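You operate a simulated robot arm through the tools that you are given. There is no shell and no other tool.

Carry out the task below with a simulated robot arm. There is one attempt and no reset: what you move stays moved.

TASK
Wind up the yellow lead and put its reel in the green crate.
Fine: lock the winder once the whole lead is wound.

The check looks at the end state, three seconds after you hand in, the way a careful person would. Anything else that was tipped, shoved, dropped, spilled or broken makes it a failure.

THE ROBOT
A 7-joint arm with a fingered hand, fixed in place. Base frame: the origin is on the floor under the middle of its stand, x ahead of it, y to its left, z up. Lengths are in m, angles in rad, forces in N, time in s.
With the tool pointing down near the work surface it reaches from about 0.32 to 0.72 m from the base axis. Its first joint turns from -2.897 to 2.897 rad. Payload 4 kg.
Tool frame: the origin (TCP) lies between the finger pads and is the grasp point; the fingertips stand 0.026 m ahead of it; z points along the fingers, y is the line along which they close. The gripper opens to 0.148 m; its body begins 0.073 m behind the TCP. The gripper is a hand of 3 fingers: y runs from the thumb to the fingers, the wrist lies at [0, 0, -0.239] in the tool frame.
Orientation is that of the tool frame in the base frame, as a unit quaternion [w, x, y, z]. With the fingers straight down and closing along the base's y, the tool's x points along the base's -x, its y along +y and its z along -z.

THE INTERFACE
- The arm moves only by the tool jog_arm. Its argument "motion" is a list of rows, each an object of numbers (a shift or turn left out is 0): "tx", "ty", "tz": the shift along the tool's x, y, z in units of 500 mm (1.0 is 500 mm); "ax", "ay", "az": the turn, a rotation vector about the tool's x, y, z in units of 120 degrees (1.0 is 120 degrees). In form: [{"tx": .., "ty": .., "tz": .., "ax": .., "ay": .., "az": ..}, ...]. A call has 1 to 20 rows; each row is the pose to reach, as a shift and turn from the pose commanded when the call began, along the tool's axes at that moment. A call with a number of a shift or a turn outside -1 to 1 is refused whole. A row lasts 0.2 s, in which the tool goes at most 0.05 m and 0.15 rad; a call with a longer step from one row to the next is refused whole. Where a pose cannot be reached the arm comes as near as it can. A force on the tool above 90 N (or 10 N above the force at the start of the call, whichever is more), or a blocked arm, ends the call early, and 0.2 s more pass. In this call time passes only in rows, and 0.2 s behind the last. The reply holds the time, the measured pose of the TCP, the force on the tool along the base axes, the opening and the grip force, in the units named above and with some noise, with the torque about the TCP (base axes, N m) and any sound that the robot's microphone picked up.
- Cameras (640 x 400 px; columns grow to the right, rows downward): "scene" is fixed at [0.3997, -0.4995, 1.5352]; the picture's right is [0.99, 0.13, 0.00], its down [0.08, -0.61, -0.79] and it looks along [-0.10, 0.78, -0.62] (base axes); focal length 313 px, centre (320, 200). "wrist" rides on the gripper at [0.068, -0.039, -0.09] in the tool frame; the picture's right is [0.50, 0.87, 0.00], its down [-0.66, 0.38, -0.65] and it looks along [-0.57, 0.33, 0.76] (tool axes); focal length 222 px, centre (320, 200). There is no depth. A picture from a camera that has moved, and an enlarged one, comes with that camera's place and axes in the base frame and with its lens.
- capture(camera): a new picture of that camera. The clock stands still meanwhile.
- slide_trunk(by): slides the trunk up (or, below 0, down) by that many m; the arm rides with it, the base frame stays. It gives what a move gives, with no picture.
- curl_fingers(finger1, finger2, thumb_bend): sets how far each is bent, from 0 (flat) to 1 (curled in); at 0.3 the hand is open as for a grip, at 0.7 the pads meet at the TCP. One left out holds its place. A second passes; each finger stops where it meets its share of the squeeze, and holds until it gets a number again. It is the only way to open and close the hand. It gives what a move gives, with no picture; readings hold the bend of each and the force on the fingers (four entries, about 0 where the hand has none), thumb and palm.
- zoom(camera, box): a new picture of the part [left, top, right, bottom] of that camera's present view, enlarged. The clock stands still meanwhile.
- hand_in(): hands the job in; it is judged then, once.

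Places have to be worked out from the pictures, the camera data and where the tool is seen. Open the gripper and draw the arm clear of the work before you hand the job in, unless the task says otherwise.

The tools are called after "Request:" by a JSON object that holds its "method" and its "body". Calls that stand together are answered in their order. jog_arm: Moves the arm, as the interface text tells. Its arguments: {"type":"object","properties":{"motion":{"type":"array","items":{"type":"object","properties":{"tx":{"type":"number"},"ty":{"type":"number"},"tz":{"type":"number"},"ax":{"type":"number"},"ay":{"type":"number"},"az":{"type":"number"}}}}},"required":["motion"]} The other tools are called the same way: slide_trunk (by) moves the trunk up or down; curl_fingers (finger1, finger2, thumb_bend) moves the fingers one by one; capture (camera) takes a picture; zoom (camera, box) takes an enlarged picture of a part of a camera's view; hand_in () hands the job in.

At the start:

```text
clock: 0.0
position: [0.3997, 0.2032, 1.1832]
orientation: [0.0, 0.0, 1.0, 0.0]
contact_force: [-0.5, -1.2, 0.1]
moment: [-0.01, 0.0, -0.01]
finger_gap: 0.1479
grasp_force: 0.1
shape: jaw
bend: [0.3, 0.3, 0.3]
finger forces: [0.0, 0.1, 0.0, 0.1, 0.1, 0.1]
trunk travel left (down, up): [-0.525, 0.065]
```

scene: 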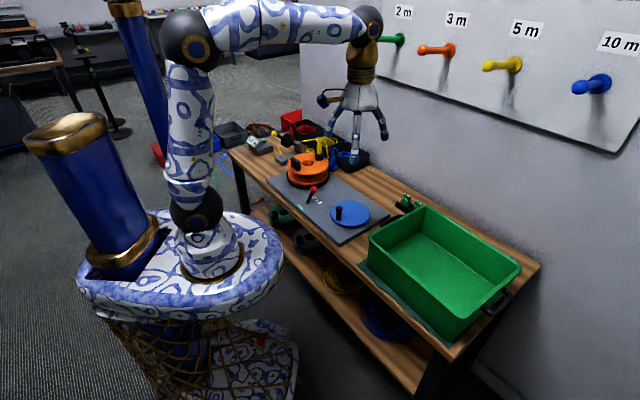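
wrist: 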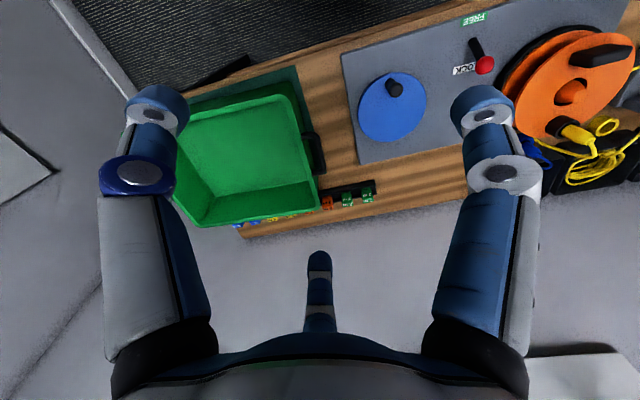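

I start by looking closer at the workbench to understand the winder, the reel, the crank and the lock lever.

Request:
{"method": "zoom", "body": {"camera": "scene", "box": [220, 90, 400, 250]}}

Request:
{"method": "zoom", "body": {"camera": "wrist", "box": [320, 0, 640, 200]}}

Request:
{"method": "zoom", "body": {"camera": "scene", "box": [340, 150, 540, 370]}}

```text
2.50 times, centred on (310, 170) of scene
camera zoom: at [0.3997, -0.4995, 1.5352], right [0.99, 0.13, 0.0], down [0.08, -0.61, -0.79], along [-0.1, 0.78, -0.62], focal length 782 px, centre (345, 275)
```

zoom: 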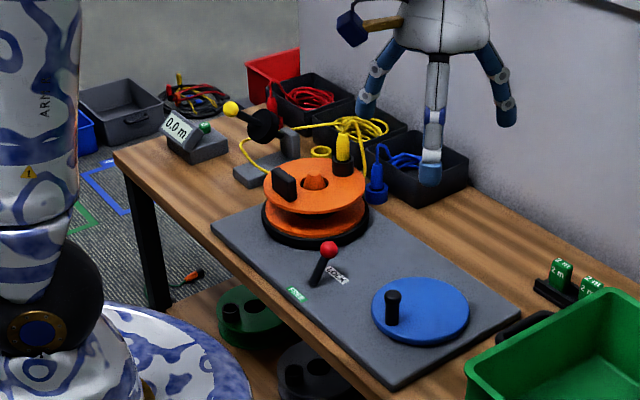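

```text
2.00 times, centred on (480, 100) of wrist
camera zoom: at [0.3316, 0.1628, 1.2747], right [-0.5, 0.87, 0.0], down [0.66, 0.38, 0.65], along [0.57, 0.33, -0.76], focal length 444 px, centre (0, 400)
```

zoom: 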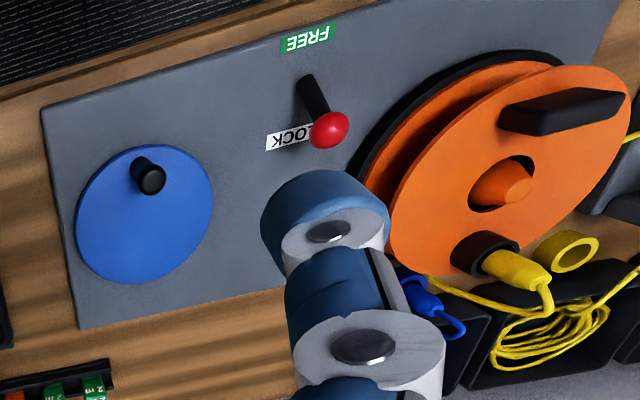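

```text
1.82 times, centred on (440, 260) of scene
camera zoom: at [0.3997, -0.4995, 1.5352], right [0.99, 0.13, 0.0], down [0.08, -0.61, -0.79], along [-0.1, 0.78, -0.62], focal length 569 px, centre (102, 91)
```

zoom: 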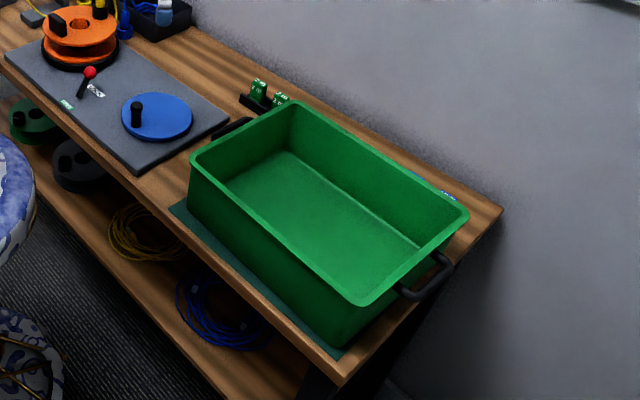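

The first look suggests a winder plate with an orange reel on a turntable, a blue crank disc, a FREE/LOCK lever, a length counter and the yellow lead's coil in a bin. I zoom in more for details.

Request:
{"method": "zoom", "body": {"camera": "scene", "box": [270, 110, 350, 160]}}

Request:
{"method": "zoom", "body": {"camera": "scene", "box": [275, 140, 355, 190]}}

Request:
{"method": "zoom", "body": {"camera": "scene", "box": [280, 170, 392, 240]}}

Request:
{"method": "zoom", "body": {"camera": "scene", "box": [225, 110, 305, 160]}}

Request:
{"method": "zoom", "body": {"camera": "wrist", "box": [500, 0, 640, 88]}}

Request:
{"method": "zoom", "body": {"camera": "wrist", "box": [500, 80, 640, 168]}}

```text
8.00 times, centred on (310, 135) of scene
camera zoom: at [0.3997, -0.4995, 1.5352], right [0.99, 0.13, 0.0], down [0.08, -0.61, -0.79], along [-0.1, 0.78, -0.62], focal length 2504 px, centre (400, 720)
```

zoom: 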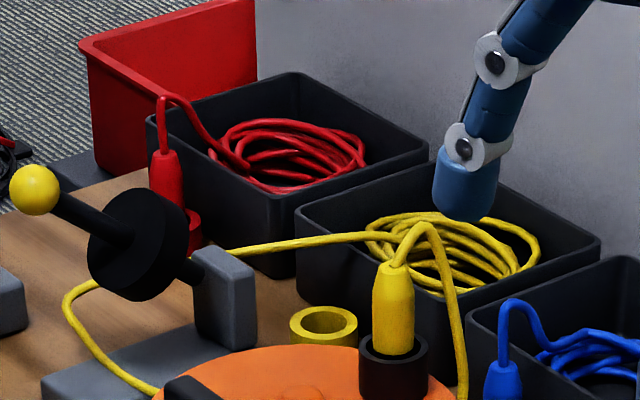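

```text
8.00 times, centred on (315, 165) of scene
camera zoom: at [0.3997, -0.4995, 1.5352], right [0.99, 0.13, 0.0], down [0.08, -0.61, -0.79], along [-0.1, 0.78, -0.62], focal length 2504 px, centre (360, 480)
```

zoom: 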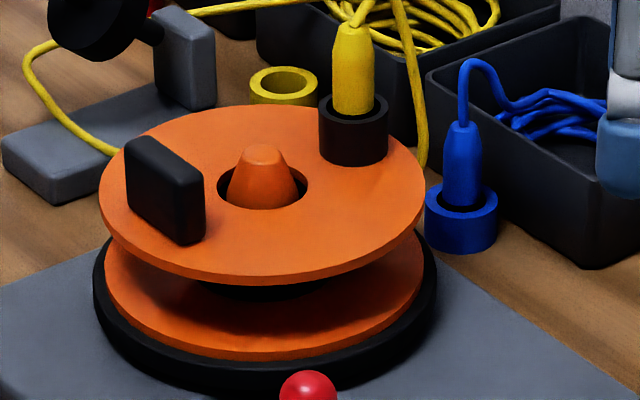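

```text
5.71 times, centred on (336, 205) of scene
camera zoom: at [0.3997, -0.4995, 1.5352], right [0.99, 0.13, 0.0], down [0.08, -0.61, -0.79], along [-0.1, 0.78, -0.62], focal length 1788 px, centre (229, 171)
```

zoom: 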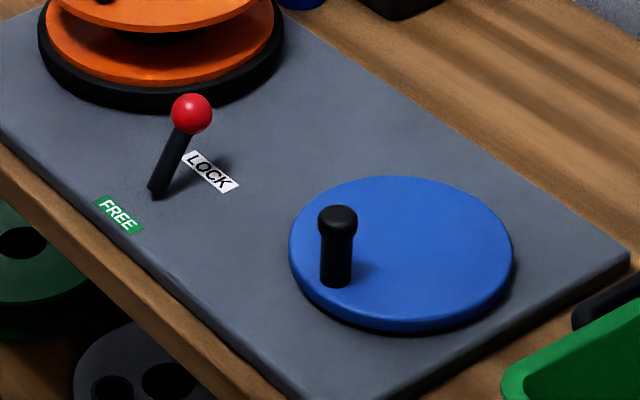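

```text
8.00 times, centred on (265, 135) of scene
camera zoom: at [0.3997, -0.4995, 1.5352], right [0.99, 0.13, 0.0], down [0.08, -0.61, -0.79], along [-0.1, 0.78, -0.62], focal length 2504 px, centre (760, 720)
```

zoom: 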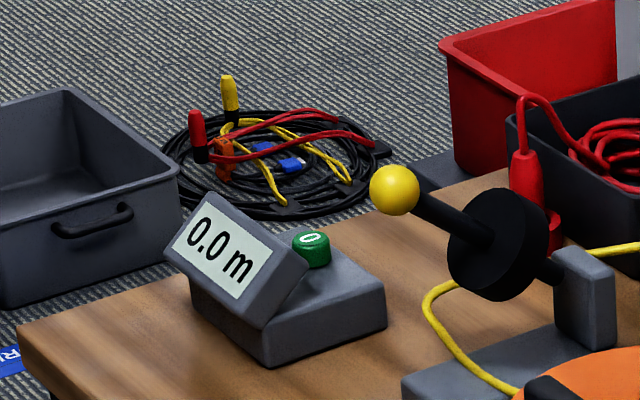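

```text
4.55 times, centred on (570, 44) of wrist
camera zoom: at [0.3316, 0.1628, 1.2747], right [-0.5, 0.87, 0.0], down [0.66, 0.38, 0.65], along [0.57, 0.33, -0.76], focal length 1010 px, centre (-816, 909)
```

zoom: 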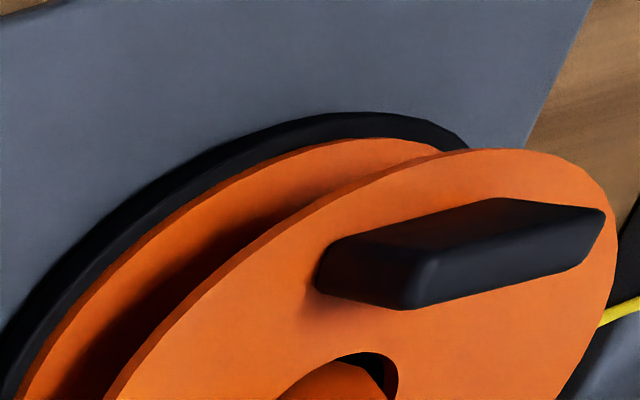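

```text
4.55 times, centred on (570, 124) of wrist
camera zoom: at [0.3316, 0.1628, 1.2747], right [-0.5, 0.87, 0.0], down [0.66, 0.38, 0.65], along [0.57, 0.33, -0.76], focal length 1010 px, centre (-816, 546)
```

zoom: 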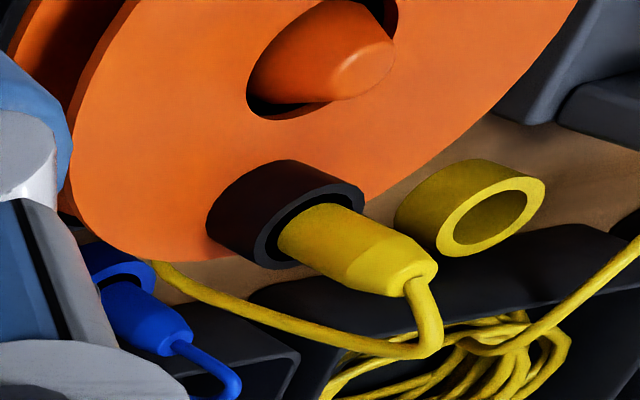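

The lever leans toward LOCK, the yellow plug sits in the reel's holder, and the bench looks rotated 45° to the base axes. I move the hand above the winder and yaw it 45° to get a closer wrist view.

Request:
{"method": "jog_arm", "body": {"motion": [{"tx": 0.037, "ty": 0.051, "tz": 0.047, "az": -0.0536}, {"tx": 0.074, "ty": 0.101, "tz": 0.093, "az": -0.107}, {"tx": 0.111, "ty": 0.152, "tz": 0.14, "az": -0.161}, {"tx": 0.149, "ty": 0.202, "tz": 0.186, "az": -0.214}, {"tx": 0.186, "ty": 0.253, "tz": 0.233, "az": -0.268}, {"tx": 0.223, "ty": 0.303, "tz": 0.279, "az": -0.321}, {"tx": 0.26, "ty": 0.354, "tz": 0.326, "az": -0.375}]}}

Request:
{"method": "capture", "body": {"camera": "wrist"}}

Request:
{"method": "capture", "body": {"camera": "scene"}}

```text
clock: 1.6
position: [0.2703, 0.3849, 1.0203]
orientation: [-0.001, -0.383, 0.924, -0.001]
contact_force: [-0.4, -0.5, -1.4]
moment: [0.02, 0.01, 0.01]
finger_gap: 0.1479
grasp_force: 0.2
shape: jaw
bend: [0.3, 0.3, 0.3]
finger forces: [0.1, 0.0, 0.0, 0.1, 0.0, 0.0]
trunk travel left (down, up): [-0.525, 0.065]
```

```text
taken
camera wrist: at [0.2498, 0.3081, 1.1107], right [-0.97, 0.26, 0.0], down [0.2, 0.73, 0.65], along [0.17, 0.63, -0.76], focal length 222 px, centre (320, 200)
```

wrist: 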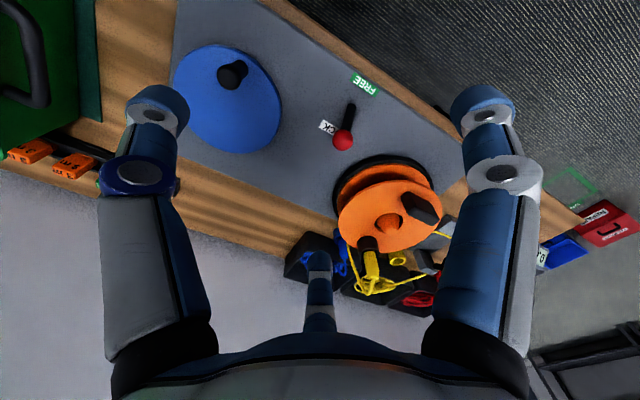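

```text
taken
```

scene: 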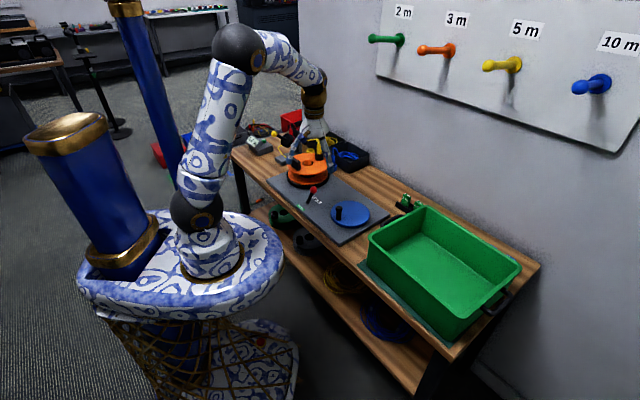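

Now I zoom in on the wrist view of the winder to triangulate lever, crank and reel more accurately.

Request:
{"method": "zoom", "body": {"camera": "wrist", "box": [160, 20, 400, 170]}}

Request:
{"method": "zoom", "body": {"camera": "wrist", "box": [320, 140, 480, 240]}}

Request:
{"method": "zoom", "body": {"camera": "wrist", "box": [320, 220, 480, 320]}}

```text
2.67 times, centred on (280, 95) of wrist
camera zoom: at [0.2498, 0.3081, 1.1107], right [-0.97, 0.26, 0.0], down [0.2, 0.73, 0.65], along [0.17, 0.63, -0.76], focal length 592 px, centre (427, 480)
```

zoom: 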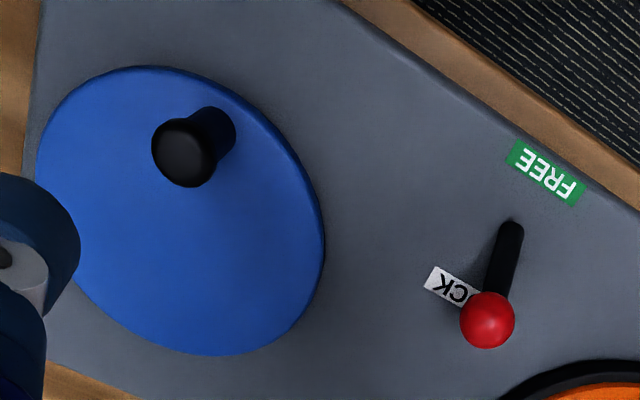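

```text
4.00 times, centred on (400, 190) of wrist
camera zoom: at [0.2498, 0.3081, 1.1107], right [-0.97, 0.26, 0.0], down [0.2, 0.73, 0.65], along [0.17, 0.63, -0.76], focal length 888 px, centre (0, 240)
```

zoom: 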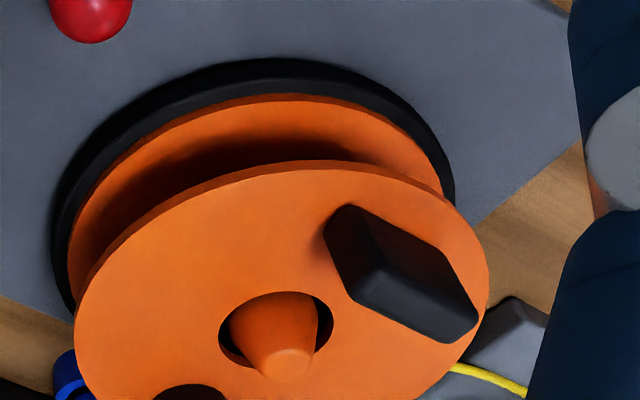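

```text
4.00 times, centred on (400, 270) of wrist
camera zoom: at [0.2498, 0.3081, 1.1107], right [-0.97, 0.26, 0.0], down [0.2, 0.73, 0.65], along [0.17, 0.63, -0.76], focal length 888 px, centre (0, -80)
```

zoom: 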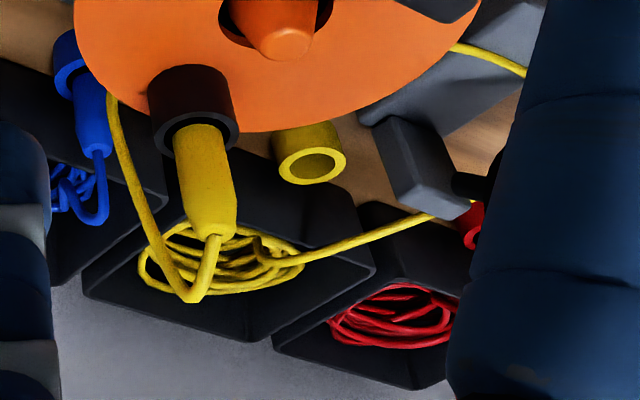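

The knob triangulates to about (0.252, 0.446, 0.828), the lever pivot to (0.231, 0.421, 0.778), the crank handle to (0.359, 0.336, top 0.843) and the reel axis to (0.20, 0.62). I half-close the fingers and move above the knob to check centring.

Request:
{"method": "curl_fingers", "body": {"finger1": 0.45, "finger2": 0.45, "thumb_bend": 0.45}}

Request:
{"method": "jog_arm", "body": {"motion": [{"tx": -0.0203, "ty": 0.0372, "tz": 0.06}, {"tx": -0.0405, "ty": 0.0745, "tz": 0.12}, {"tx": -0.0608, "ty": 0.1117, "tz": 0.18}]}}

Request:
{"method": "capture", "body": {"camera": "wrist"}}

```text
clock: 2.6
position: [0.2699, 0.384, 1.0207]
orientation: [0.0, -0.382, 0.924, 0.0]
contact_force: [0.5, 0.2, -0.5]
moment: [-0.02, 0.0, -0.03]
finger_gap: 0.079
grasp_force: 0.0
shape: fingers
bend: [0.45, 0.45, 0.45]
finger forces: [0.0, 0.1, 0.0, 0.1, 0.0, 0.1]
trunk travel left (down, up): [-0.525, 0.065]
```

```text
clock: 3.4
position: [0.2529, 0.4424, 0.9322]
orientation: [0.0, -0.382, 0.924, 0.0]
contact_force: [0.4, -0.9, -0.9]
moment: [0.0, -0.01, 0.01]
finger_gap: 0.0794
grasp_force: 0.1
shape: fingers
bend: [0.45, 0.45, 0.45]
finger forces: [0.0, 0.0, 0.0, 0.0, 0.1, 0.0]
trunk travel left (down, up): [-0.525, 0.065]
```

```text
taken
camera wrist: at [0.233, 0.3659, 1.0228], right [-0.97, 0.26, 0.0], down [0.2, 0.73, 0.65], along [0.17, 0.63, -0.76], focal length 222 px, centre (320, 200)
```

wrist: 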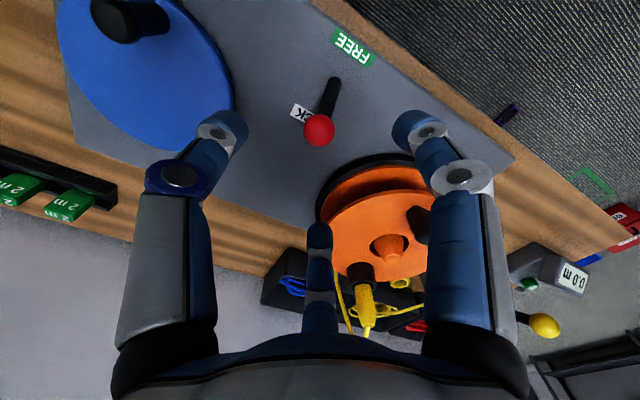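

The knob appears where expected (about 0.254, 0.446, 0.828) and the fingers clear the disc and the reel. I descend to put the TCP on the knob.

Request:
{"method": "jog_arm", "body": {"motion": [{"tx": -0.003, "ty": 0.002, "tz": 0.06}, {"tx": -0.006, "ty": 0.004, "tz": 0.12}, {"tx": -0.006, "ty": 0.004, "tz": 0.17}, {"tx": -0.006, "ty": 0.004, "tz": 0.206}]}}

Request:
{"method": "capture", "body": {"camera": "wrist"}}

Request:
{"method": "zoom", "body": {"camera": "scene", "box": [260, 130, 400, 230]}}

```text
clock: 4.4
position: [0.2524, 0.4448, 0.8271]
orientation: [-0.001, -0.382, 0.924, 0.0]
contact_force: [-0.2, 0.0, -0.4]
moment: [0.02, 0.0, -0.06]
finger_gap: 0.079
grasp_force: 0.1
shape: fingers
bend: [0.45, 0.45, 0.45]
finger forces: [0.0, 0.1, 0.0, 0.0, 0.0, 0.1]
trunk travel left (down, up): [-0.525, 0.065]
```

```text
taken
camera wrist: at [0.2315, 0.3683, 0.9178], right [-0.97, 0.26, 0.0], down [0.2, 0.73, 0.65], along [0.17, 0.63, -0.76], focal length 222 px, centre (320, 200)
```

wrist: 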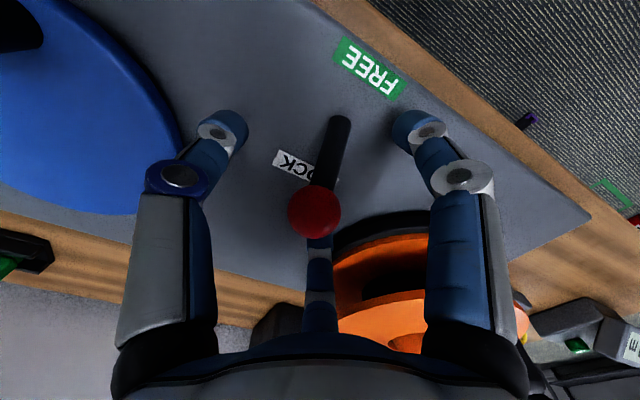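

```text
4.00 times, centred on (330, 180) of scene
camera zoom: at [0.3997, -0.4995, 1.5352], right [0.99, 0.13, 0.0], down [0.08, -0.61, -0.79], along [-0.1, 0.78, -0.62], focal length 1252 px, centre (280, 280)
```

zoom: 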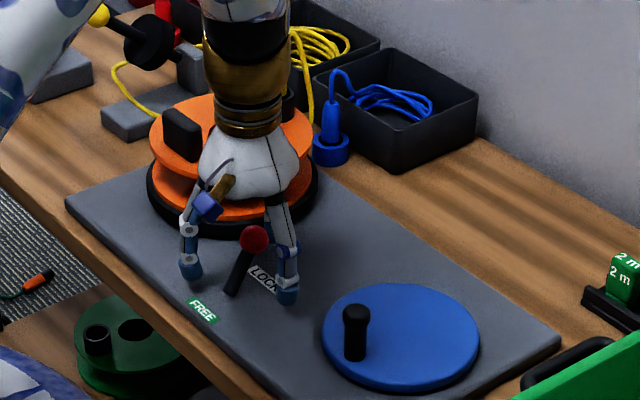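

The knob sits between the three fingers almost centred. I close the fingers onto it in a graded way.

Request:
{"method": "curl_fingers", "body": {"finger1": 0.62, "finger2": 0.62, "thumb_bend": 0.62}}

Request:
{"method": "capture", "body": {"camera": "wrist"}}

```text
clock: 5.4
position: [0.2512, 0.4448, 0.8271]
orientation: [0.0, -0.383, 0.924, 0.0]
contact_force: [-0.6, 0.3, -0.2]
moment: [-0.02, -0.02, 0.01]
finger_gap: 0.025
grasp_force: 0.7
shape: fingers
bend: [0.61, 0.62, 0.62]
finger forces: [0.5, 0.0, 0.0, 0.0, 0.0, 0.0]
trunk travel left (down, up): [-0.525, 0.065]
```

```text
taken
camera wrist: at [0.2314, 0.3683, 0.918], right [-0.97, 0.26, 0.0], down [0.2, 0.73, 0.65], along [0.17, 0.63, -0.76], focal length 222 px, centre (320, 200)
```

wrist: 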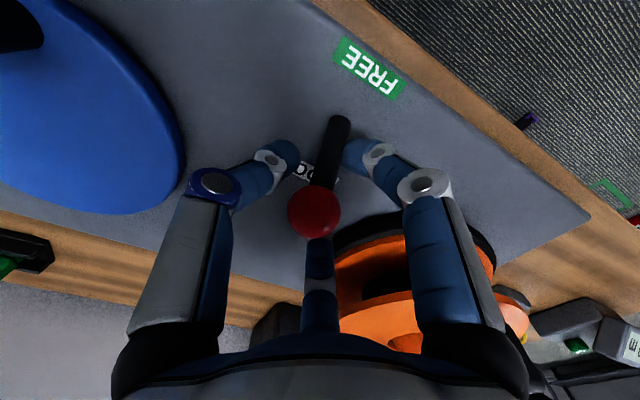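

Finger 1 just touches the knob (0.5 N), so it is caged. I swing it along its arc toward FREE (tool +x, slightly up then down), stopping before the end to check the force.

Request:
{"method": "jog_arm", "body": {"motion": [{"tx": 0.0134, "tz": -0.007}, {"tx": 0.0268, "tz": -0.0136}, {"tx": 0.0425, "tz": -0.018}, {"tx": 0.0582, "tz": -0.0206}, {"tx": 0.0743, "tz": -0.0206}, {"tx": 0.0904, "tz": -0.0192}, {"tx": 0.106, "tz": -0.015}]}}

Request:
{"method": "capture", "body": {"camera": "wrist"}}

Request:
{"method": "zoom", "body": {"camera": "scene", "box": [260, 130, 400, 230]}}

```text
clock: 7.0
position: [0.2146, 0.4063, 0.8356]
orientation: [0.0, -0.383, 0.924, 0.0]
contact_force: [0.7, -0.5, 0.0]
moment: [-0.02, -0.01, -0.01]
finger_gap: 0.0238
grasp_force: 0.1
shape: fingers
bend: [0.62, 0.62, 0.62]
finger forces: [0.0, 0.0, 0.0, 0.0, 0.1, 0.1]
trunk travel left (down, up): [-0.525, 0.065]
```

```text
taken
camera wrist: at [0.1939, 0.3302, 0.9268], right [-0.97, 0.26, 0.0], down [0.2, 0.73, 0.65], along [0.17, 0.63, -0.76], focal length 222 px, centre (320, 200)
```

wrist: 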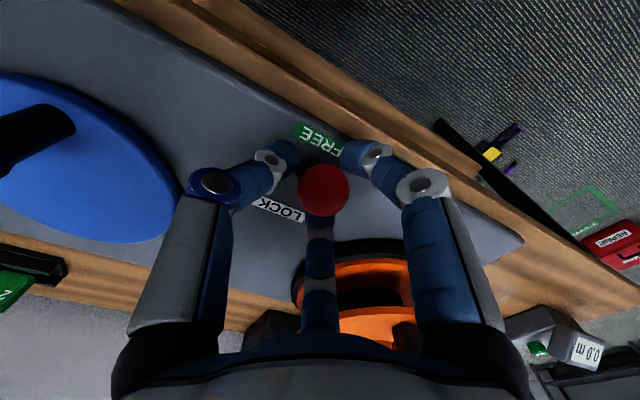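

```text
4.00 times, centred on (330, 180) of scene
camera zoom: at [0.3997, -0.4995, 1.5352], right [0.99, 0.13, 0.0], down [0.08, -0.61, -0.79], along [-0.1, 0.78, -0.62], focal length 1252 px, centre (280, 280)
```

zoom: 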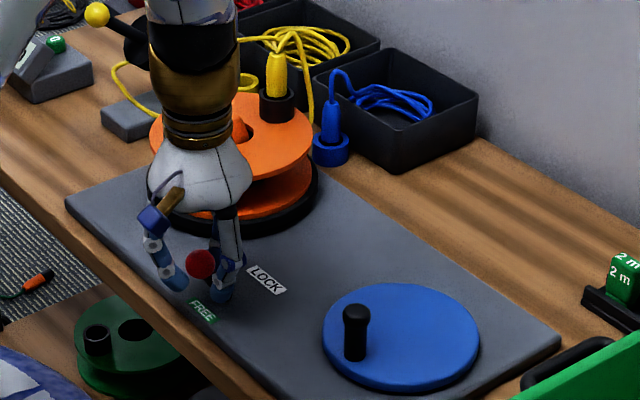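

The lever has followed past the middle and leans toward FREE with no load. I continue the arc a little further to make sure it reaches its stop.

Request:
{"method": "jog_arm", "body": {"motion": [{"tx": 0.012, "tz": 0.006}, {"tx": 0.024, "tz": 0.012}, {"tx": 0.034, "tz": 0.016}]}}

Request:
{"method": "capture", "body": {"camera": "wrist"}}

Request:
{"method": "zoom", "body": {"camera": "scene", "box": [260, 130, 400, 230]}}

```text
clock: 7.8
position: [0.2019, 0.3942, 0.8273]
orientation: [0.0, -0.384, 0.923, 0.0]
contact_force: [-0.2, -0.6, 0.6]
moment: [0.0, -0.04, 0.0]
finger_gap: 0.0241
grasp_force: 0.2
shape: fingers
bend: [0.62, 0.62, 0.62]
finger forces: [0.1, 0.3, 0.0, 0.0, 0.0, 0.1]
trunk travel left (down, up): [-0.525, 0.065]
```

```text
taken
camera wrist: at [0.1815, 0.3177, 0.9179], right [-0.97, 0.26, 0.0], down [0.2, 0.73, 0.65], along [0.17, 0.63, -0.76], focal length 222 px, centre (320, 200)
```

wrist: 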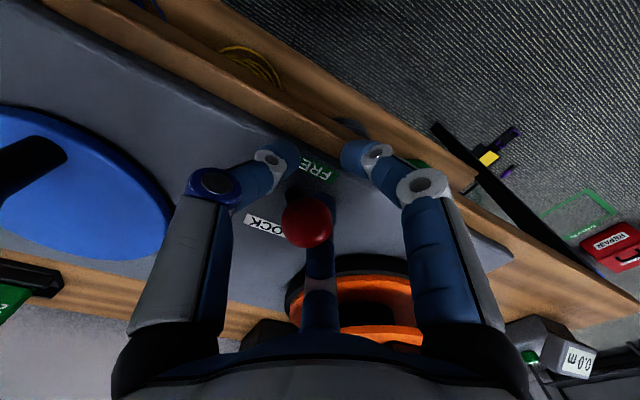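

```text
4.00 times, centred on (330, 180) of scene
camera zoom: at [0.3997, -0.4995, 1.5352], right [0.99, 0.13, 0.0], down [0.08, -0.61, -0.79], along [-0.1, 0.78, -0.62], focal length 1252 px, centre (280, 280)
```

zoom: 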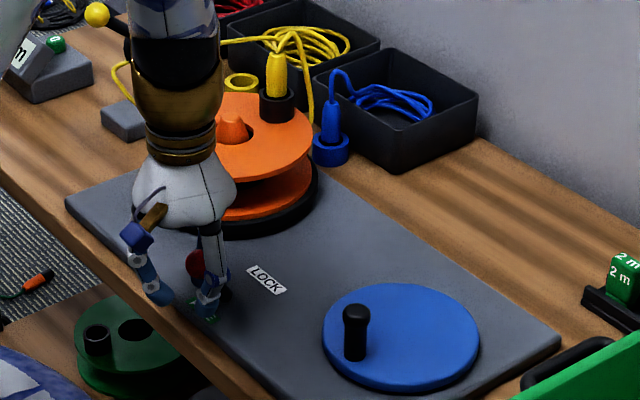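

The knob seems to sit against the far finger now. I open the fingers and check where the lever rests.

Request:
{"method": "curl_fingers", "body": {"finger1": 0.45, "finger2": 0.45, "thumb_bend": 0.45}}

Request:
{"method": "capture", "body": {"camera": "wrist"}}

Request:
{"method": "zoom", "body": {"camera": "scene", "box": [270, 160, 350, 210]}}

```text
clock: 8.8
position: [0.202, 0.3946, 0.8267]
orientation: [0.0, -0.383, 0.924, 0.0]
contact_force: [-0.1, -0.5, 0.4]
moment: [-0.02, -0.02, -0.01]
finger_gap: 0.0782
grasp_force: 0.0
shape: fingers
bend: [0.45, 0.45, 0.45]
finger forces: [0.0, 0.0, 0.0, 0.1, 0.0, 0.0]
trunk travel left (down, up): [-0.525, 0.065]
```

```text
taken
camera wrist: at [0.1816, 0.3178, 0.9179], right [-0.97, 0.26, 0.0], down [0.2, 0.73, 0.65], along [0.17, 0.63, -0.76], focal length 222 px, centre (320, 200)
```

wrist: 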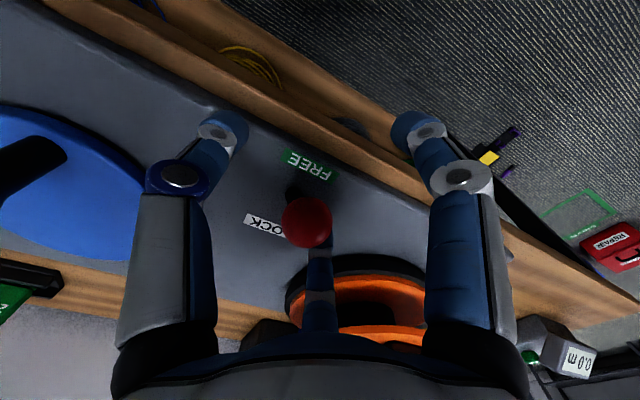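

```text
8.00 times, centred on (310, 185) of scene
camera zoom: at [0.3997, -0.4995, 1.5352], right [0.99, 0.13, 0.0], down [0.08, -0.61, -0.79], along [-0.1, 0.78, -0.62], focal length 2504 px, centre (400, 320)
```

zoom: 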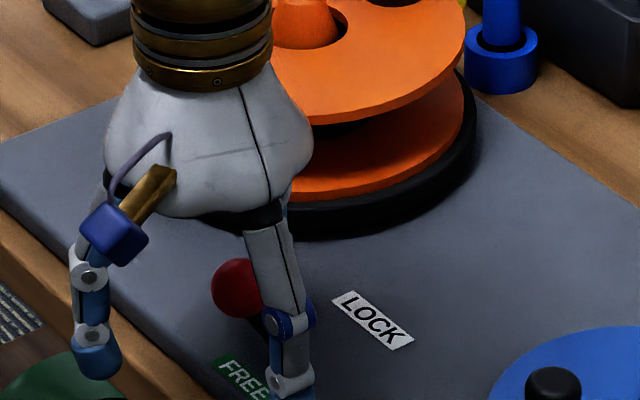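

I recenter on the knob and lift straight up for a clear view of the lever.

Request:
{"method": "jog_arm", "body": {"motion": [{"tx": -0.026, "ty": 0.008}, {"tx": -0.026, "ty": 0.008, "tz": -0.06}, {"tx": -0.026, "ty": 0.008, "tz": -0.14}, {"tx": -0.026, "ty": 0.008, "tz": -0.22}]}}

Request:
{"method": "capture", "body": {"camera": "wrist"}}

Request:
{"method": "zoom", "body": {"camera": "scene", "box": [270, 160, 350, 210]}}

```text
clock: 9.8
position: [0.2112, 0.4044, 0.9386]
orientation: [0.0, -0.382, 0.924, 0.0]
contact_force: [-0.4, 0.5, 0.4]
moment: [-0.03, 0.03, 0.04]
finger_gap: 0.0783
grasp_force: 0.2
shape: fingers
bend: [0.45, 0.45, 0.45]
finger forces: [0.0, 0.0, 0.1, 0.0, 0.0, 0.1]
trunk travel left (down, up): [-0.525, 0.065]
```

```text
taken
camera wrist: at [0.1911, 0.3274, 1.0294], right [-0.97, 0.26, 0.0], down [0.2, 0.73, 0.65], along [0.17, 0.63, -0.76], focal length 222 px, centre (320, 200)
```

wrist: 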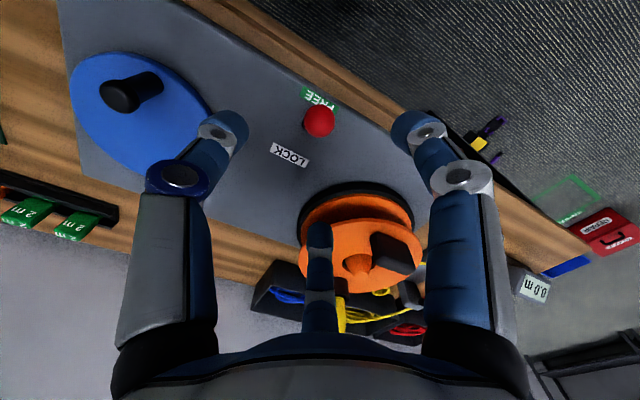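

```text
8.00 times, centred on (310, 185) of scene
camera zoom: at [0.3997, -0.4995, 1.5352], right [0.99, 0.13, 0.0], down [0.08, -0.61, -0.79], along [-0.1, 0.78, -0.62], focal length 2504 px, centre (400, 320)
```

zoom: 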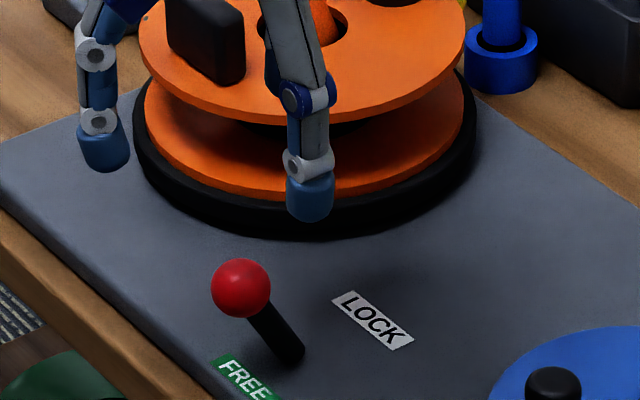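

The lever rests at FREE. Before cranking I check how the lead runs from the guide onto the drum to choose the winding direction.

Request:
{"method": "zoom", "body": {"camera": "wrist", "box": [290, 170, 450, 345]}}

Request:
{"method": "zoom", "body": {"camera": "scene", "box": [230, 110, 340, 180]}}

```text
2.29 times, centred on (370, 258) of wrist
camera zoom: at [0.1911, 0.3274, 1.0294], right [-0.97, 0.26, 0.0], down [0.2, 0.73, 0.65], along [0.17, 0.63, -0.76], focal length 508 px, centre (206, 69)
```

zoom: 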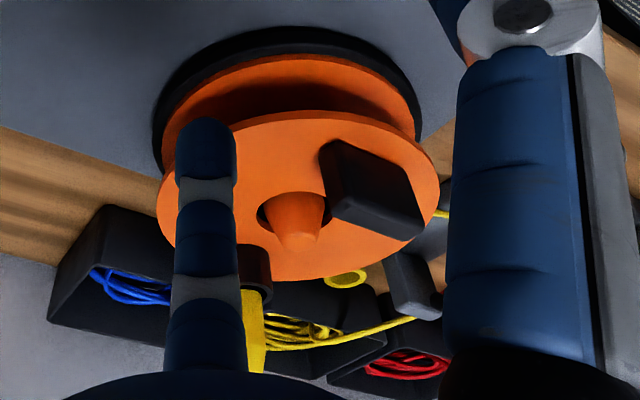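

```text
5.71 times, centred on (285, 145) of scene
camera zoom: at [0.3997, -0.4995, 1.5352], right [0.99, 0.13, 0.0], down [0.08, -0.61, -0.79], along [-0.1, 0.78, -0.62], focal length 1788 px, centre (520, 514)
```

zoom: 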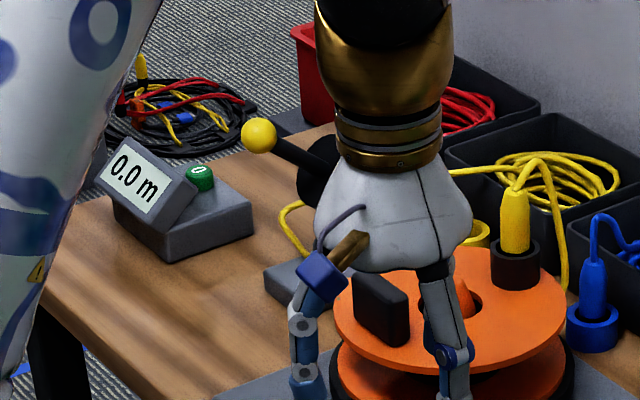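

I want a good view of the guide/measuring device, so I rise and move the camera over toward it.

Request:
{"method": "jog_arm", "body": {"motion": [{"tx": -0.005, "ty": 0.03, "tz": -0.08}, {"tx": -0.015, "ty": 0.08, "tz": -0.15}, {"tx": -0.035, "ty": 0.16, "tz": -0.19}, {"tx": -0.055, "ty": 0.245, "tz": -0.202}, {"tx": -0.075, "ty": 0.33, "tz": -0.202}, {"tx": -0.092, "ty": 0.406, "tz": -0.202}]}}

Request:
{"method": "capture", "body": {"camera": "wrist"}}

Request:
{"method": "zoom", "body": {"camera": "wrist", "box": [220, 90, 420, 260]}}

```text
clock: 11.2
position: [0.096, 0.5839, 1.042]
orientation: [0.0, -0.382, 0.924, -0.001]
contact_force: [0.0, 0.1, 0.4]
moment: [0.01, 0.02, 0.01]
finger_gap: 0.0778
grasp_force: 0.1
shape: fingers
bend: [0.45, 0.45, 0.45]
finger forces: [0.0, 0.1, 0.0, 0.0, 0.0, 0.0]
trunk travel left (down, up): [-0.525, 0.065]
```

```text
taken
camera wrist: at [0.0762, 0.5083, 1.1331], right [-0.97, 0.26, 0.0], down [0.2, 0.73, 0.65], along [0.17, 0.63, -0.76], focal length 222 px, centre (320, 200)
```

wrist: 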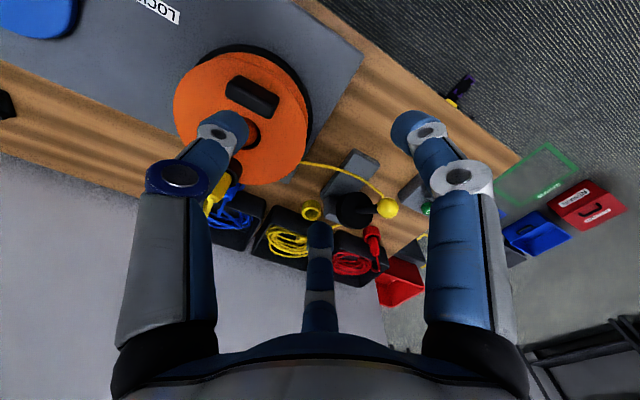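

```text
2.35 times, centred on (320, 175) of wrist
camera zoom: at [0.0762, 0.5083, 1.1331], right [-0.97, 0.26, 0.0], down [0.2, 0.73, 0.65], along [0.17, 0.63, -0.76], focal length 523 px, centre (320, 259)
```

zoom: 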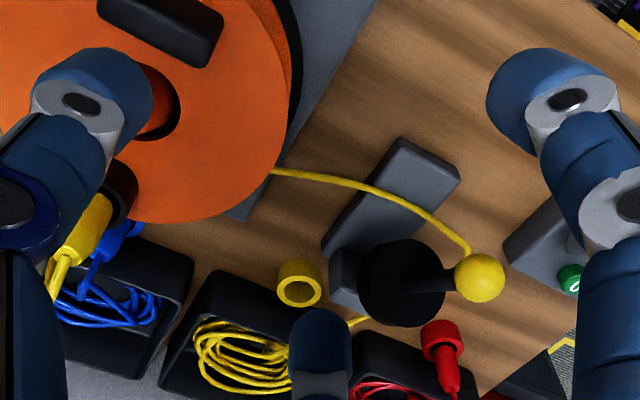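

I zoom further at the guide device from both cameras to understand its arm and wheel.

Request:
{"method": "zoom", "body": {"camera": "wrist", "box": [290, 140, 410, 260]}}

Request:
{"method": "zoom", "body": {"camera": "scene", "box": [260, 110, 330, 165]}}

```text
3.33 times, centred on (350, 200) of wrist
camera zoom: at [0.0762, 0.5083, 1.1331], right [-0.97, 0.26, 0.0], down [0.2, 0.73, 0.65], along [0.17, 0.63, -0.76], focal length 740 px, centre (220, 200)
```

zoom: 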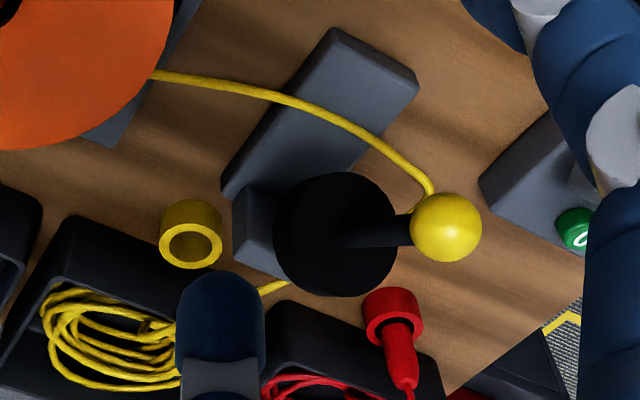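

```text
7.27 times, centred on (295, 138) of scene
camera zoom: at [0.3997, -0.4995, 1.5352], right [0.99, 0.13, 0.0], down [0.08, -0.61, -0.79], along [-0.1, 0.78, -0.62], focal length 2276 px, centre (502, 654)
```

zoom: 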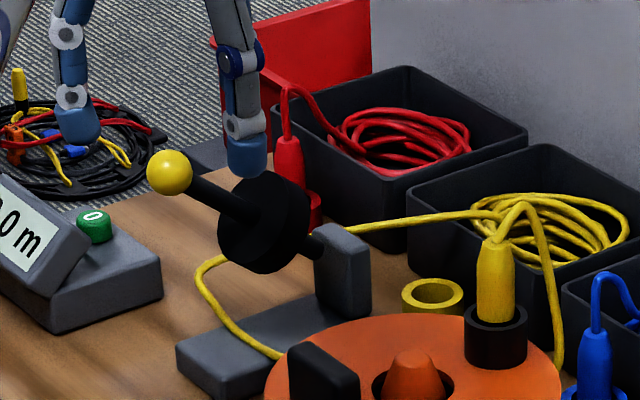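

The guide is a wheel on a block; the lead runs around it from the bin. I now go above the crank handle at about (0.359, 0.336).

Request:
{"method": "jog_arm", "body": {"motion": [{"tx": -0.002, "ty": -0.08, "tz": 0.0}, {"tx": -0.004, "ty": -0.16, "tz": 0.01}, {"tx": -0.006, "ty": -0.24, "tz": 0.03}, {"tx": -0.009, "ty": -0.32, "tz": 0.05}, {"tx": -0.012, "ty": -0.4, "tz": 0.08}, {"tx": -0.014, "ty": -0.48, "tz": 0.11}, {"tx": -0.017, "ty": -0.56, "tz": 0.14}, {"tx": -0.019, "ty": -0.645, "tz": 0.165}, {"tx": -0.0212, "ty": -0.7226, "tz": 0.184}]}}

Request:
{"method": "capture", "body": {"camera": "wrist"}}

Request:
{"method": "capture", "body": {"camera": "scene"}}

```text
clock: 13.2
position: [0.3618, 0.3372, 0.9461]
orientation: [0.0, -0.383, 0.924, 0.0]
contact_force: [0.3, 0.0, 0.1]
moment: [0.0, 0.02, 0.0]
finger_gap: 0.0782
grasp_force: 0.1
shape: fingers
bend: [0.45, 0.45, 0.45]
finger forces: [0.0, 0.1, 0.0, 0.1, 0.1, 0.0]
trunk travel left (down, up): [-0.525, 0.065]
```

```text
taken
camera wrist: at [0.3414, 0.2603, 1.0373], right [-0.97, 0.26, 0.0], down [0.2, 0.73, 0.65], along [0.17, 0.63, -0.76], focal length 222 px, centre (320, 200)
```

wrist: 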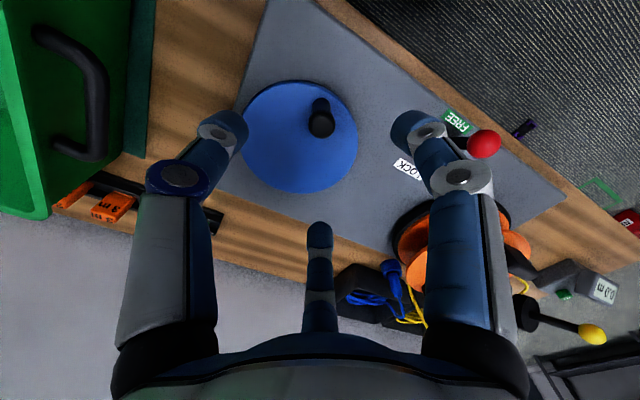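

```text
taken
```

scene: 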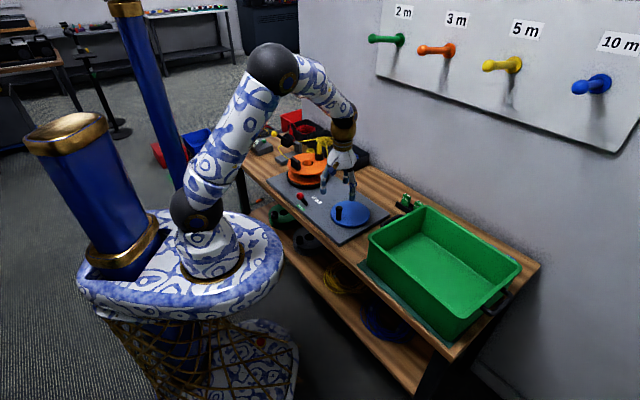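

The handle reads at (0.3605, 0.335), almost below the TCP. I descend so the pads surround it at z≈0.824.

Request:
{"method": "jog_arm", "body": {"motion": [{"tx": 0.0045, "tz": 0.07}, {"tx": 0.0045, "tz": 0.14}, {"tx": 0.0045, "tz": 0.2}, {"tx": 0.0045, "tz": 0.245}]}}

Request:
{"method": "capture", "body": {"camera": "wrist"}}

Request:
{"method": "zoom", "body": {"camera": "scene", "box": [290, 150, 410, 240]}}

```text
clock: 14.2
position: [0.3587, 0.3351, 0.8256]
orientation: [0.003, -0.381, 0.924, 0.002]
contact_force: [-0.4, -2.4, 27.1]
moment: [1.4, -0.36, -0.01]
finger_gap: 0.0781
grasp_force: 12.5
shape: fingers
bend: [0.45, 0.43, 0.45]
finger forces: [0.0, 26.0, 0.1, 0.0, 0.1, 0.1]
trunk travel left (down, up): [-0.525, 0.065]
```

```text
taken
camera wrist: at [0.3385, 0.2584, 0.9164], right [-0.97, 0.26, 0.0], down [0.19, 0.73, 0.66], along [0.17, 0.64, -0.75], focal length 222 px, centre (320, 200)
```

wrist: 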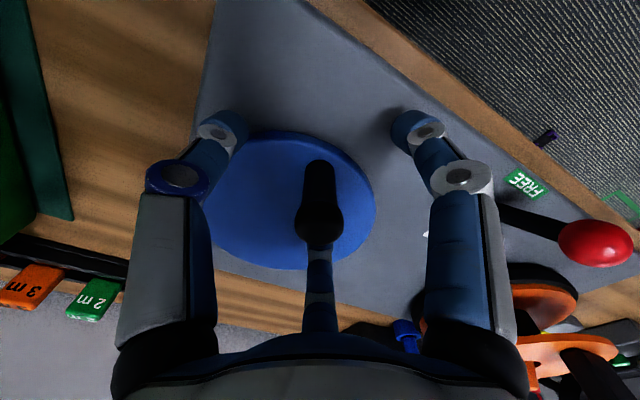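

```text
4.44 times, centred on (350, 195) of scene
camera zoom: at [0.3997, -0.4995, 1.5352], right [0.99, 0.13, 0.0], down [0.08, -0.61, -0.79], along [-0.1, 0.78, -0.62], focal length 1391 px, centre (187, 222)
```

zoom: 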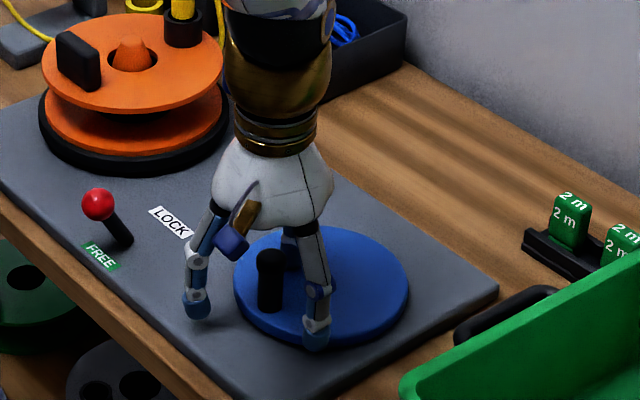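

Finger 2's tip is pressing on the disc (26 N), so I raise by about 14 mm.

Request:
{"method": "jog_arm", "body": {"motion": [{"tz": -0.02}, {"tz": -0.03}]}}

Request:
{"method": "curl_fingers", "body": {"finger1": 0.6, "finger2": 0.6, "thumb_bend": 0.6}}

Request:
{"method": "capture", "body": {"camera": "wrist"}}

Request:
{"method": "zoom", "body": {"camera": "scene", "box": [290, 150, 410, 240]}}

```text
clock: 14.8
position: [0.3604, 0.3344, 0.8388]
orientation: [0.0, -0.382, 0.924, -0.001]
contact_force: [0.1, 0.1, -0.1]
moment: [0.02, -0.02, -0.01]
finger_gap: 0.0784
grasp_force: 0.0
shape: fingers
bend: [0.45, 0.45, 0.45]
finger forces: [0.0, 0.0, 0.1, 0.0, 0.0, 0.0]
trunk travel left (down, up): [-0.525, 0.065]
```

```text
clock: 15.8
position: [0.3601, 0.3342, 0.8389]
orientation: [0.0, -0.383, 0.924, 0.0]
contact_force: [0.9, 0.4, -0.2]
moment: [-0.02, -0.01, 0.01]
finger_gap: 0.0302
grasp_force: 0.0
shape: fingers
bend: [0.6, 0.6, 0.6]
finger forces: [0.0, 0.0, 0.1, 0.0, 0.0, 0.1]
trunk travel left (down, up): [-0.525, 0.065]
```

```text
taken
camera wrist: at [0.3397, 0.2574, 0.9298], right [-0.97, 0.26, 0.0], down [0.2, 0.73, 0.65], along [0.17, 0.63, -0.76], focal length 222 px, centre (320, 200)
```

wrist: 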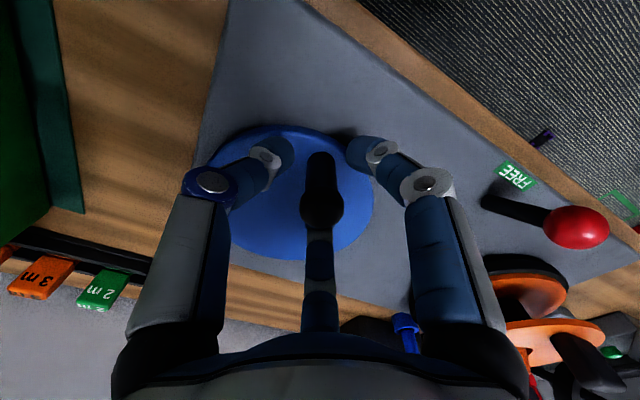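

```text
4.44 times, centred on (350, 195) of scene
camera zoom: at [0.3997, -0.4995, 1.5352], right [0.99, 0.13, 0.0], down [0.08, -0.61, -0.79], along [-0.1, 0.78, -0.62], focal length 1391 px, centre (187, 222)
```

zoom: 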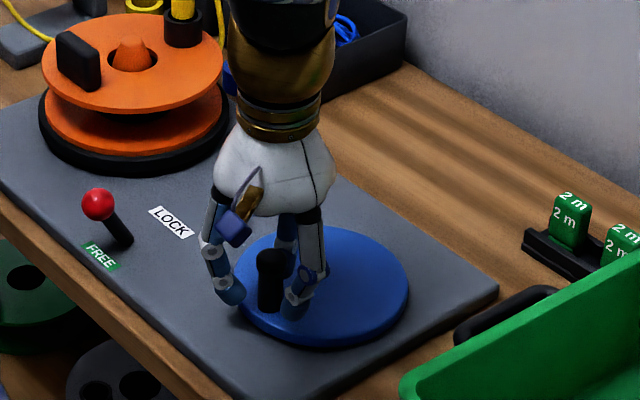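

The handle is centred in the cage with a 30 mm gap. I close a bit more to a snug, light hold.

Request:
{"method": "curl_fingers", "body": {"finger1": 0.64, "finger2": 0.64, "thumb_bend": 0.64}}

```text
clock: 16.8
position: [0.3601, 0.3342, 0.839]
orientation: [0.0, -0.383, 0.924, 0.0]
contact_force: [0.6, 1.6, -0.9]
moment: [0.03, -0.02, 0.02]
finger_gap: 0.0173
grasp_force: 0.8
shape: fingers
bend: [0.64, 0.62, 0.64]
finger forces: [0.0, 1.6, 0.0, 0.0, 0.0, 0.1]
trunk travel left (down, up): [-0.525, 0.065]
```

Finger 2 lightly touches the handle (1.6 N). I test a 40° counter-clockwise turn slowly, watching force, sound and the counter.

Request:
{"method": "jog_arm", "body": {"motion": [{"tx": -0.001, "ty": -0.0139}, {"tx": -0.0039, "ty": -0.0276}, {"tx": -0.0086, "ty": -0.0407}, {"tx": -0.0152, "ty": -0.053}, {"tx": -0.0234, "ty": -0.0643}]}}

Request:
{"method": "capture", "body": {"camera": "scene"}}

Request:
{"method": "zoom", "body": {"camera": "scene", "box": [230, 110, 350, 190]}}

Request:
{"method": "capture", "body": {"camera": "wrist"}}

```text
clock: 18.0
position: [0.3921, 0.3203, 0.8396]
orientation: [0.0, -0.383, 0.924, 0.0]
contact_force: [0.1, 0.2, 0.3]
moment: [-0.01, 0.01, 0.02]
finger_gap: 0.0176
grasp_force: 0.0
shape: fingers
bend: [0.64, 0.64, 0.64]
finger forces: [0.0, 0.0, 0.0, 0.0, 0.1, 0.0]
trunk travel left (down, up): [-0.525, 0.065]
```

```text
taken
```

scene: 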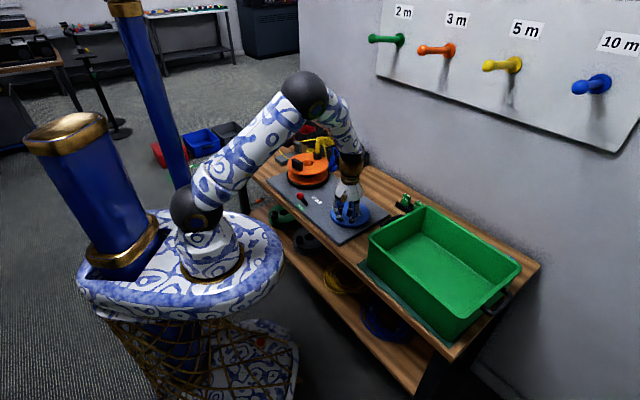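

```text
5.00 times, centred on (290, 150) of scene
camera zoom: at [0.3997, -0.4995, 1.5352], right [0.99, 0.13, 0.0], down [0.08, -0.61, -0.79], along [-0.1, 0.78, -0.62], focal length 1565 px, centre (470, 450)
```

zoom: 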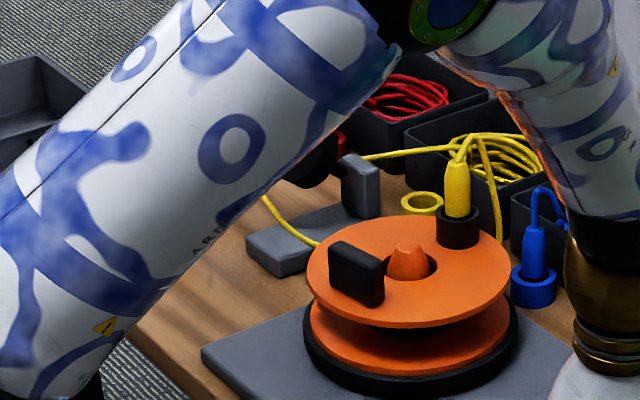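

```text
taken
camera wrist: at [0.3707, 0.2434, 0.9304], right [-0.97, 0.26, 0.0], down [0.2, 0.73, 0.65], along [0.17, 0.63, -0.76], focal length 222 px, centre (320, 200)
```

wrist: 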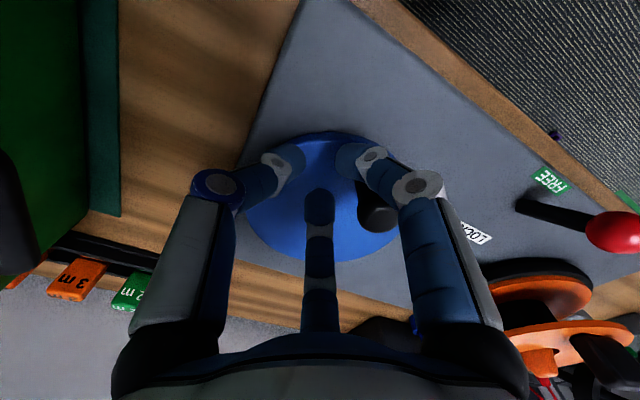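

The handle slipped out between two fingers (cage too loose); the crank barely moved. I lift, reopen, and re-locate the handle for a firm grip.

Request:
{"method": "jog_arm", "body": {"motion": [{"tz": -0.06}, {"tz": -0.12}, {"tx": 0.02, "ty": 0.05, "tz": -0.16}]}}

Request:
{"method": "curl_fingers", "body": {"finger1": 0.48, "finger2": 0.48, "thumb_bend": 0.48}}

Request:
{"method": "capture", "body": {"camera": "wrist"}}

Request:
{"method": "zoom", "body": {"camera": "scene", "box": [270, 130, 398, 230]}}

```text
clock: 18.8
position: [0.3663, 0.331, 0.9177]
orientation: [0.0, -0.383, 0.924, 0.0]
contact_force: [0.1, 0.5, -0.2]
moment: [0.01, -0.02, 0.0]
finger_gap: 0.0178
grasp_force: 0.0
shape: fingers
bend: [0.64, 0.64, 0.64]
finger forces: [0.0, 0.1, 0.1, 0.1, 0.0, 0.0]
trunk travel left (down, up): [-0.525, 0.065]
```

```text
clock: 19.8
position: [0.3657, 0.3311, 0.9185]
orientation: [0.0, -0.383, 0.924, 0.0]
contact_force: [0.3, -0.2, 0.6]
moment: [0.02, 0.0, -0.02]
finger_gap: 0.0681
grasp_force: 0.1
shape: fingers
bend: [0.48, 0.48, 0.48]
finger forces: [0.1, 0.1, 0.0, 0.0, 0.1, 0.0]
trunk travel left (down, up): [-0.525, 0.065]
```

```text
taken
camera wrist: at [0.3463, 0.255, 1.0094], right [-0.97, 0.26, 0.0], down [0.2, 0.73, 0.65], along [0.17, 0.63, -0.76], focal length 222 px, centre (320, 200)
```

wrist: 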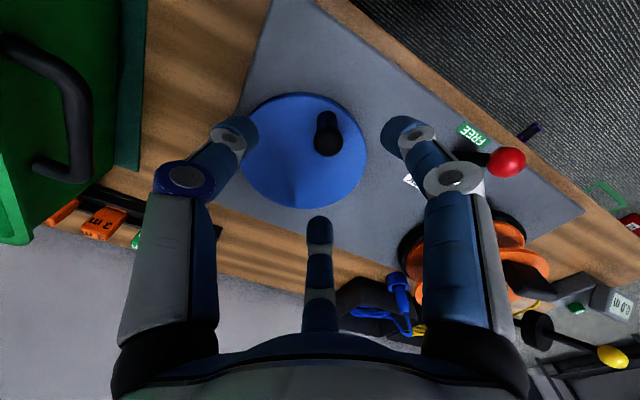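

```text
4.00 times, centred on (334, 180) of scene
camera zoom: at [0.3997, -0.4995, 1.5352], right [0.99, 0.13, 0.0], down [0.08, -0.61, -0.79], along [-0.1, 0.78, -0.62], focal length 1252 px, centre (264, 280)
```

zoom: 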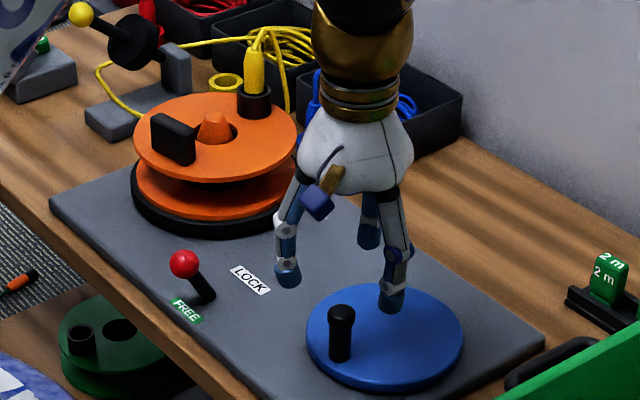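

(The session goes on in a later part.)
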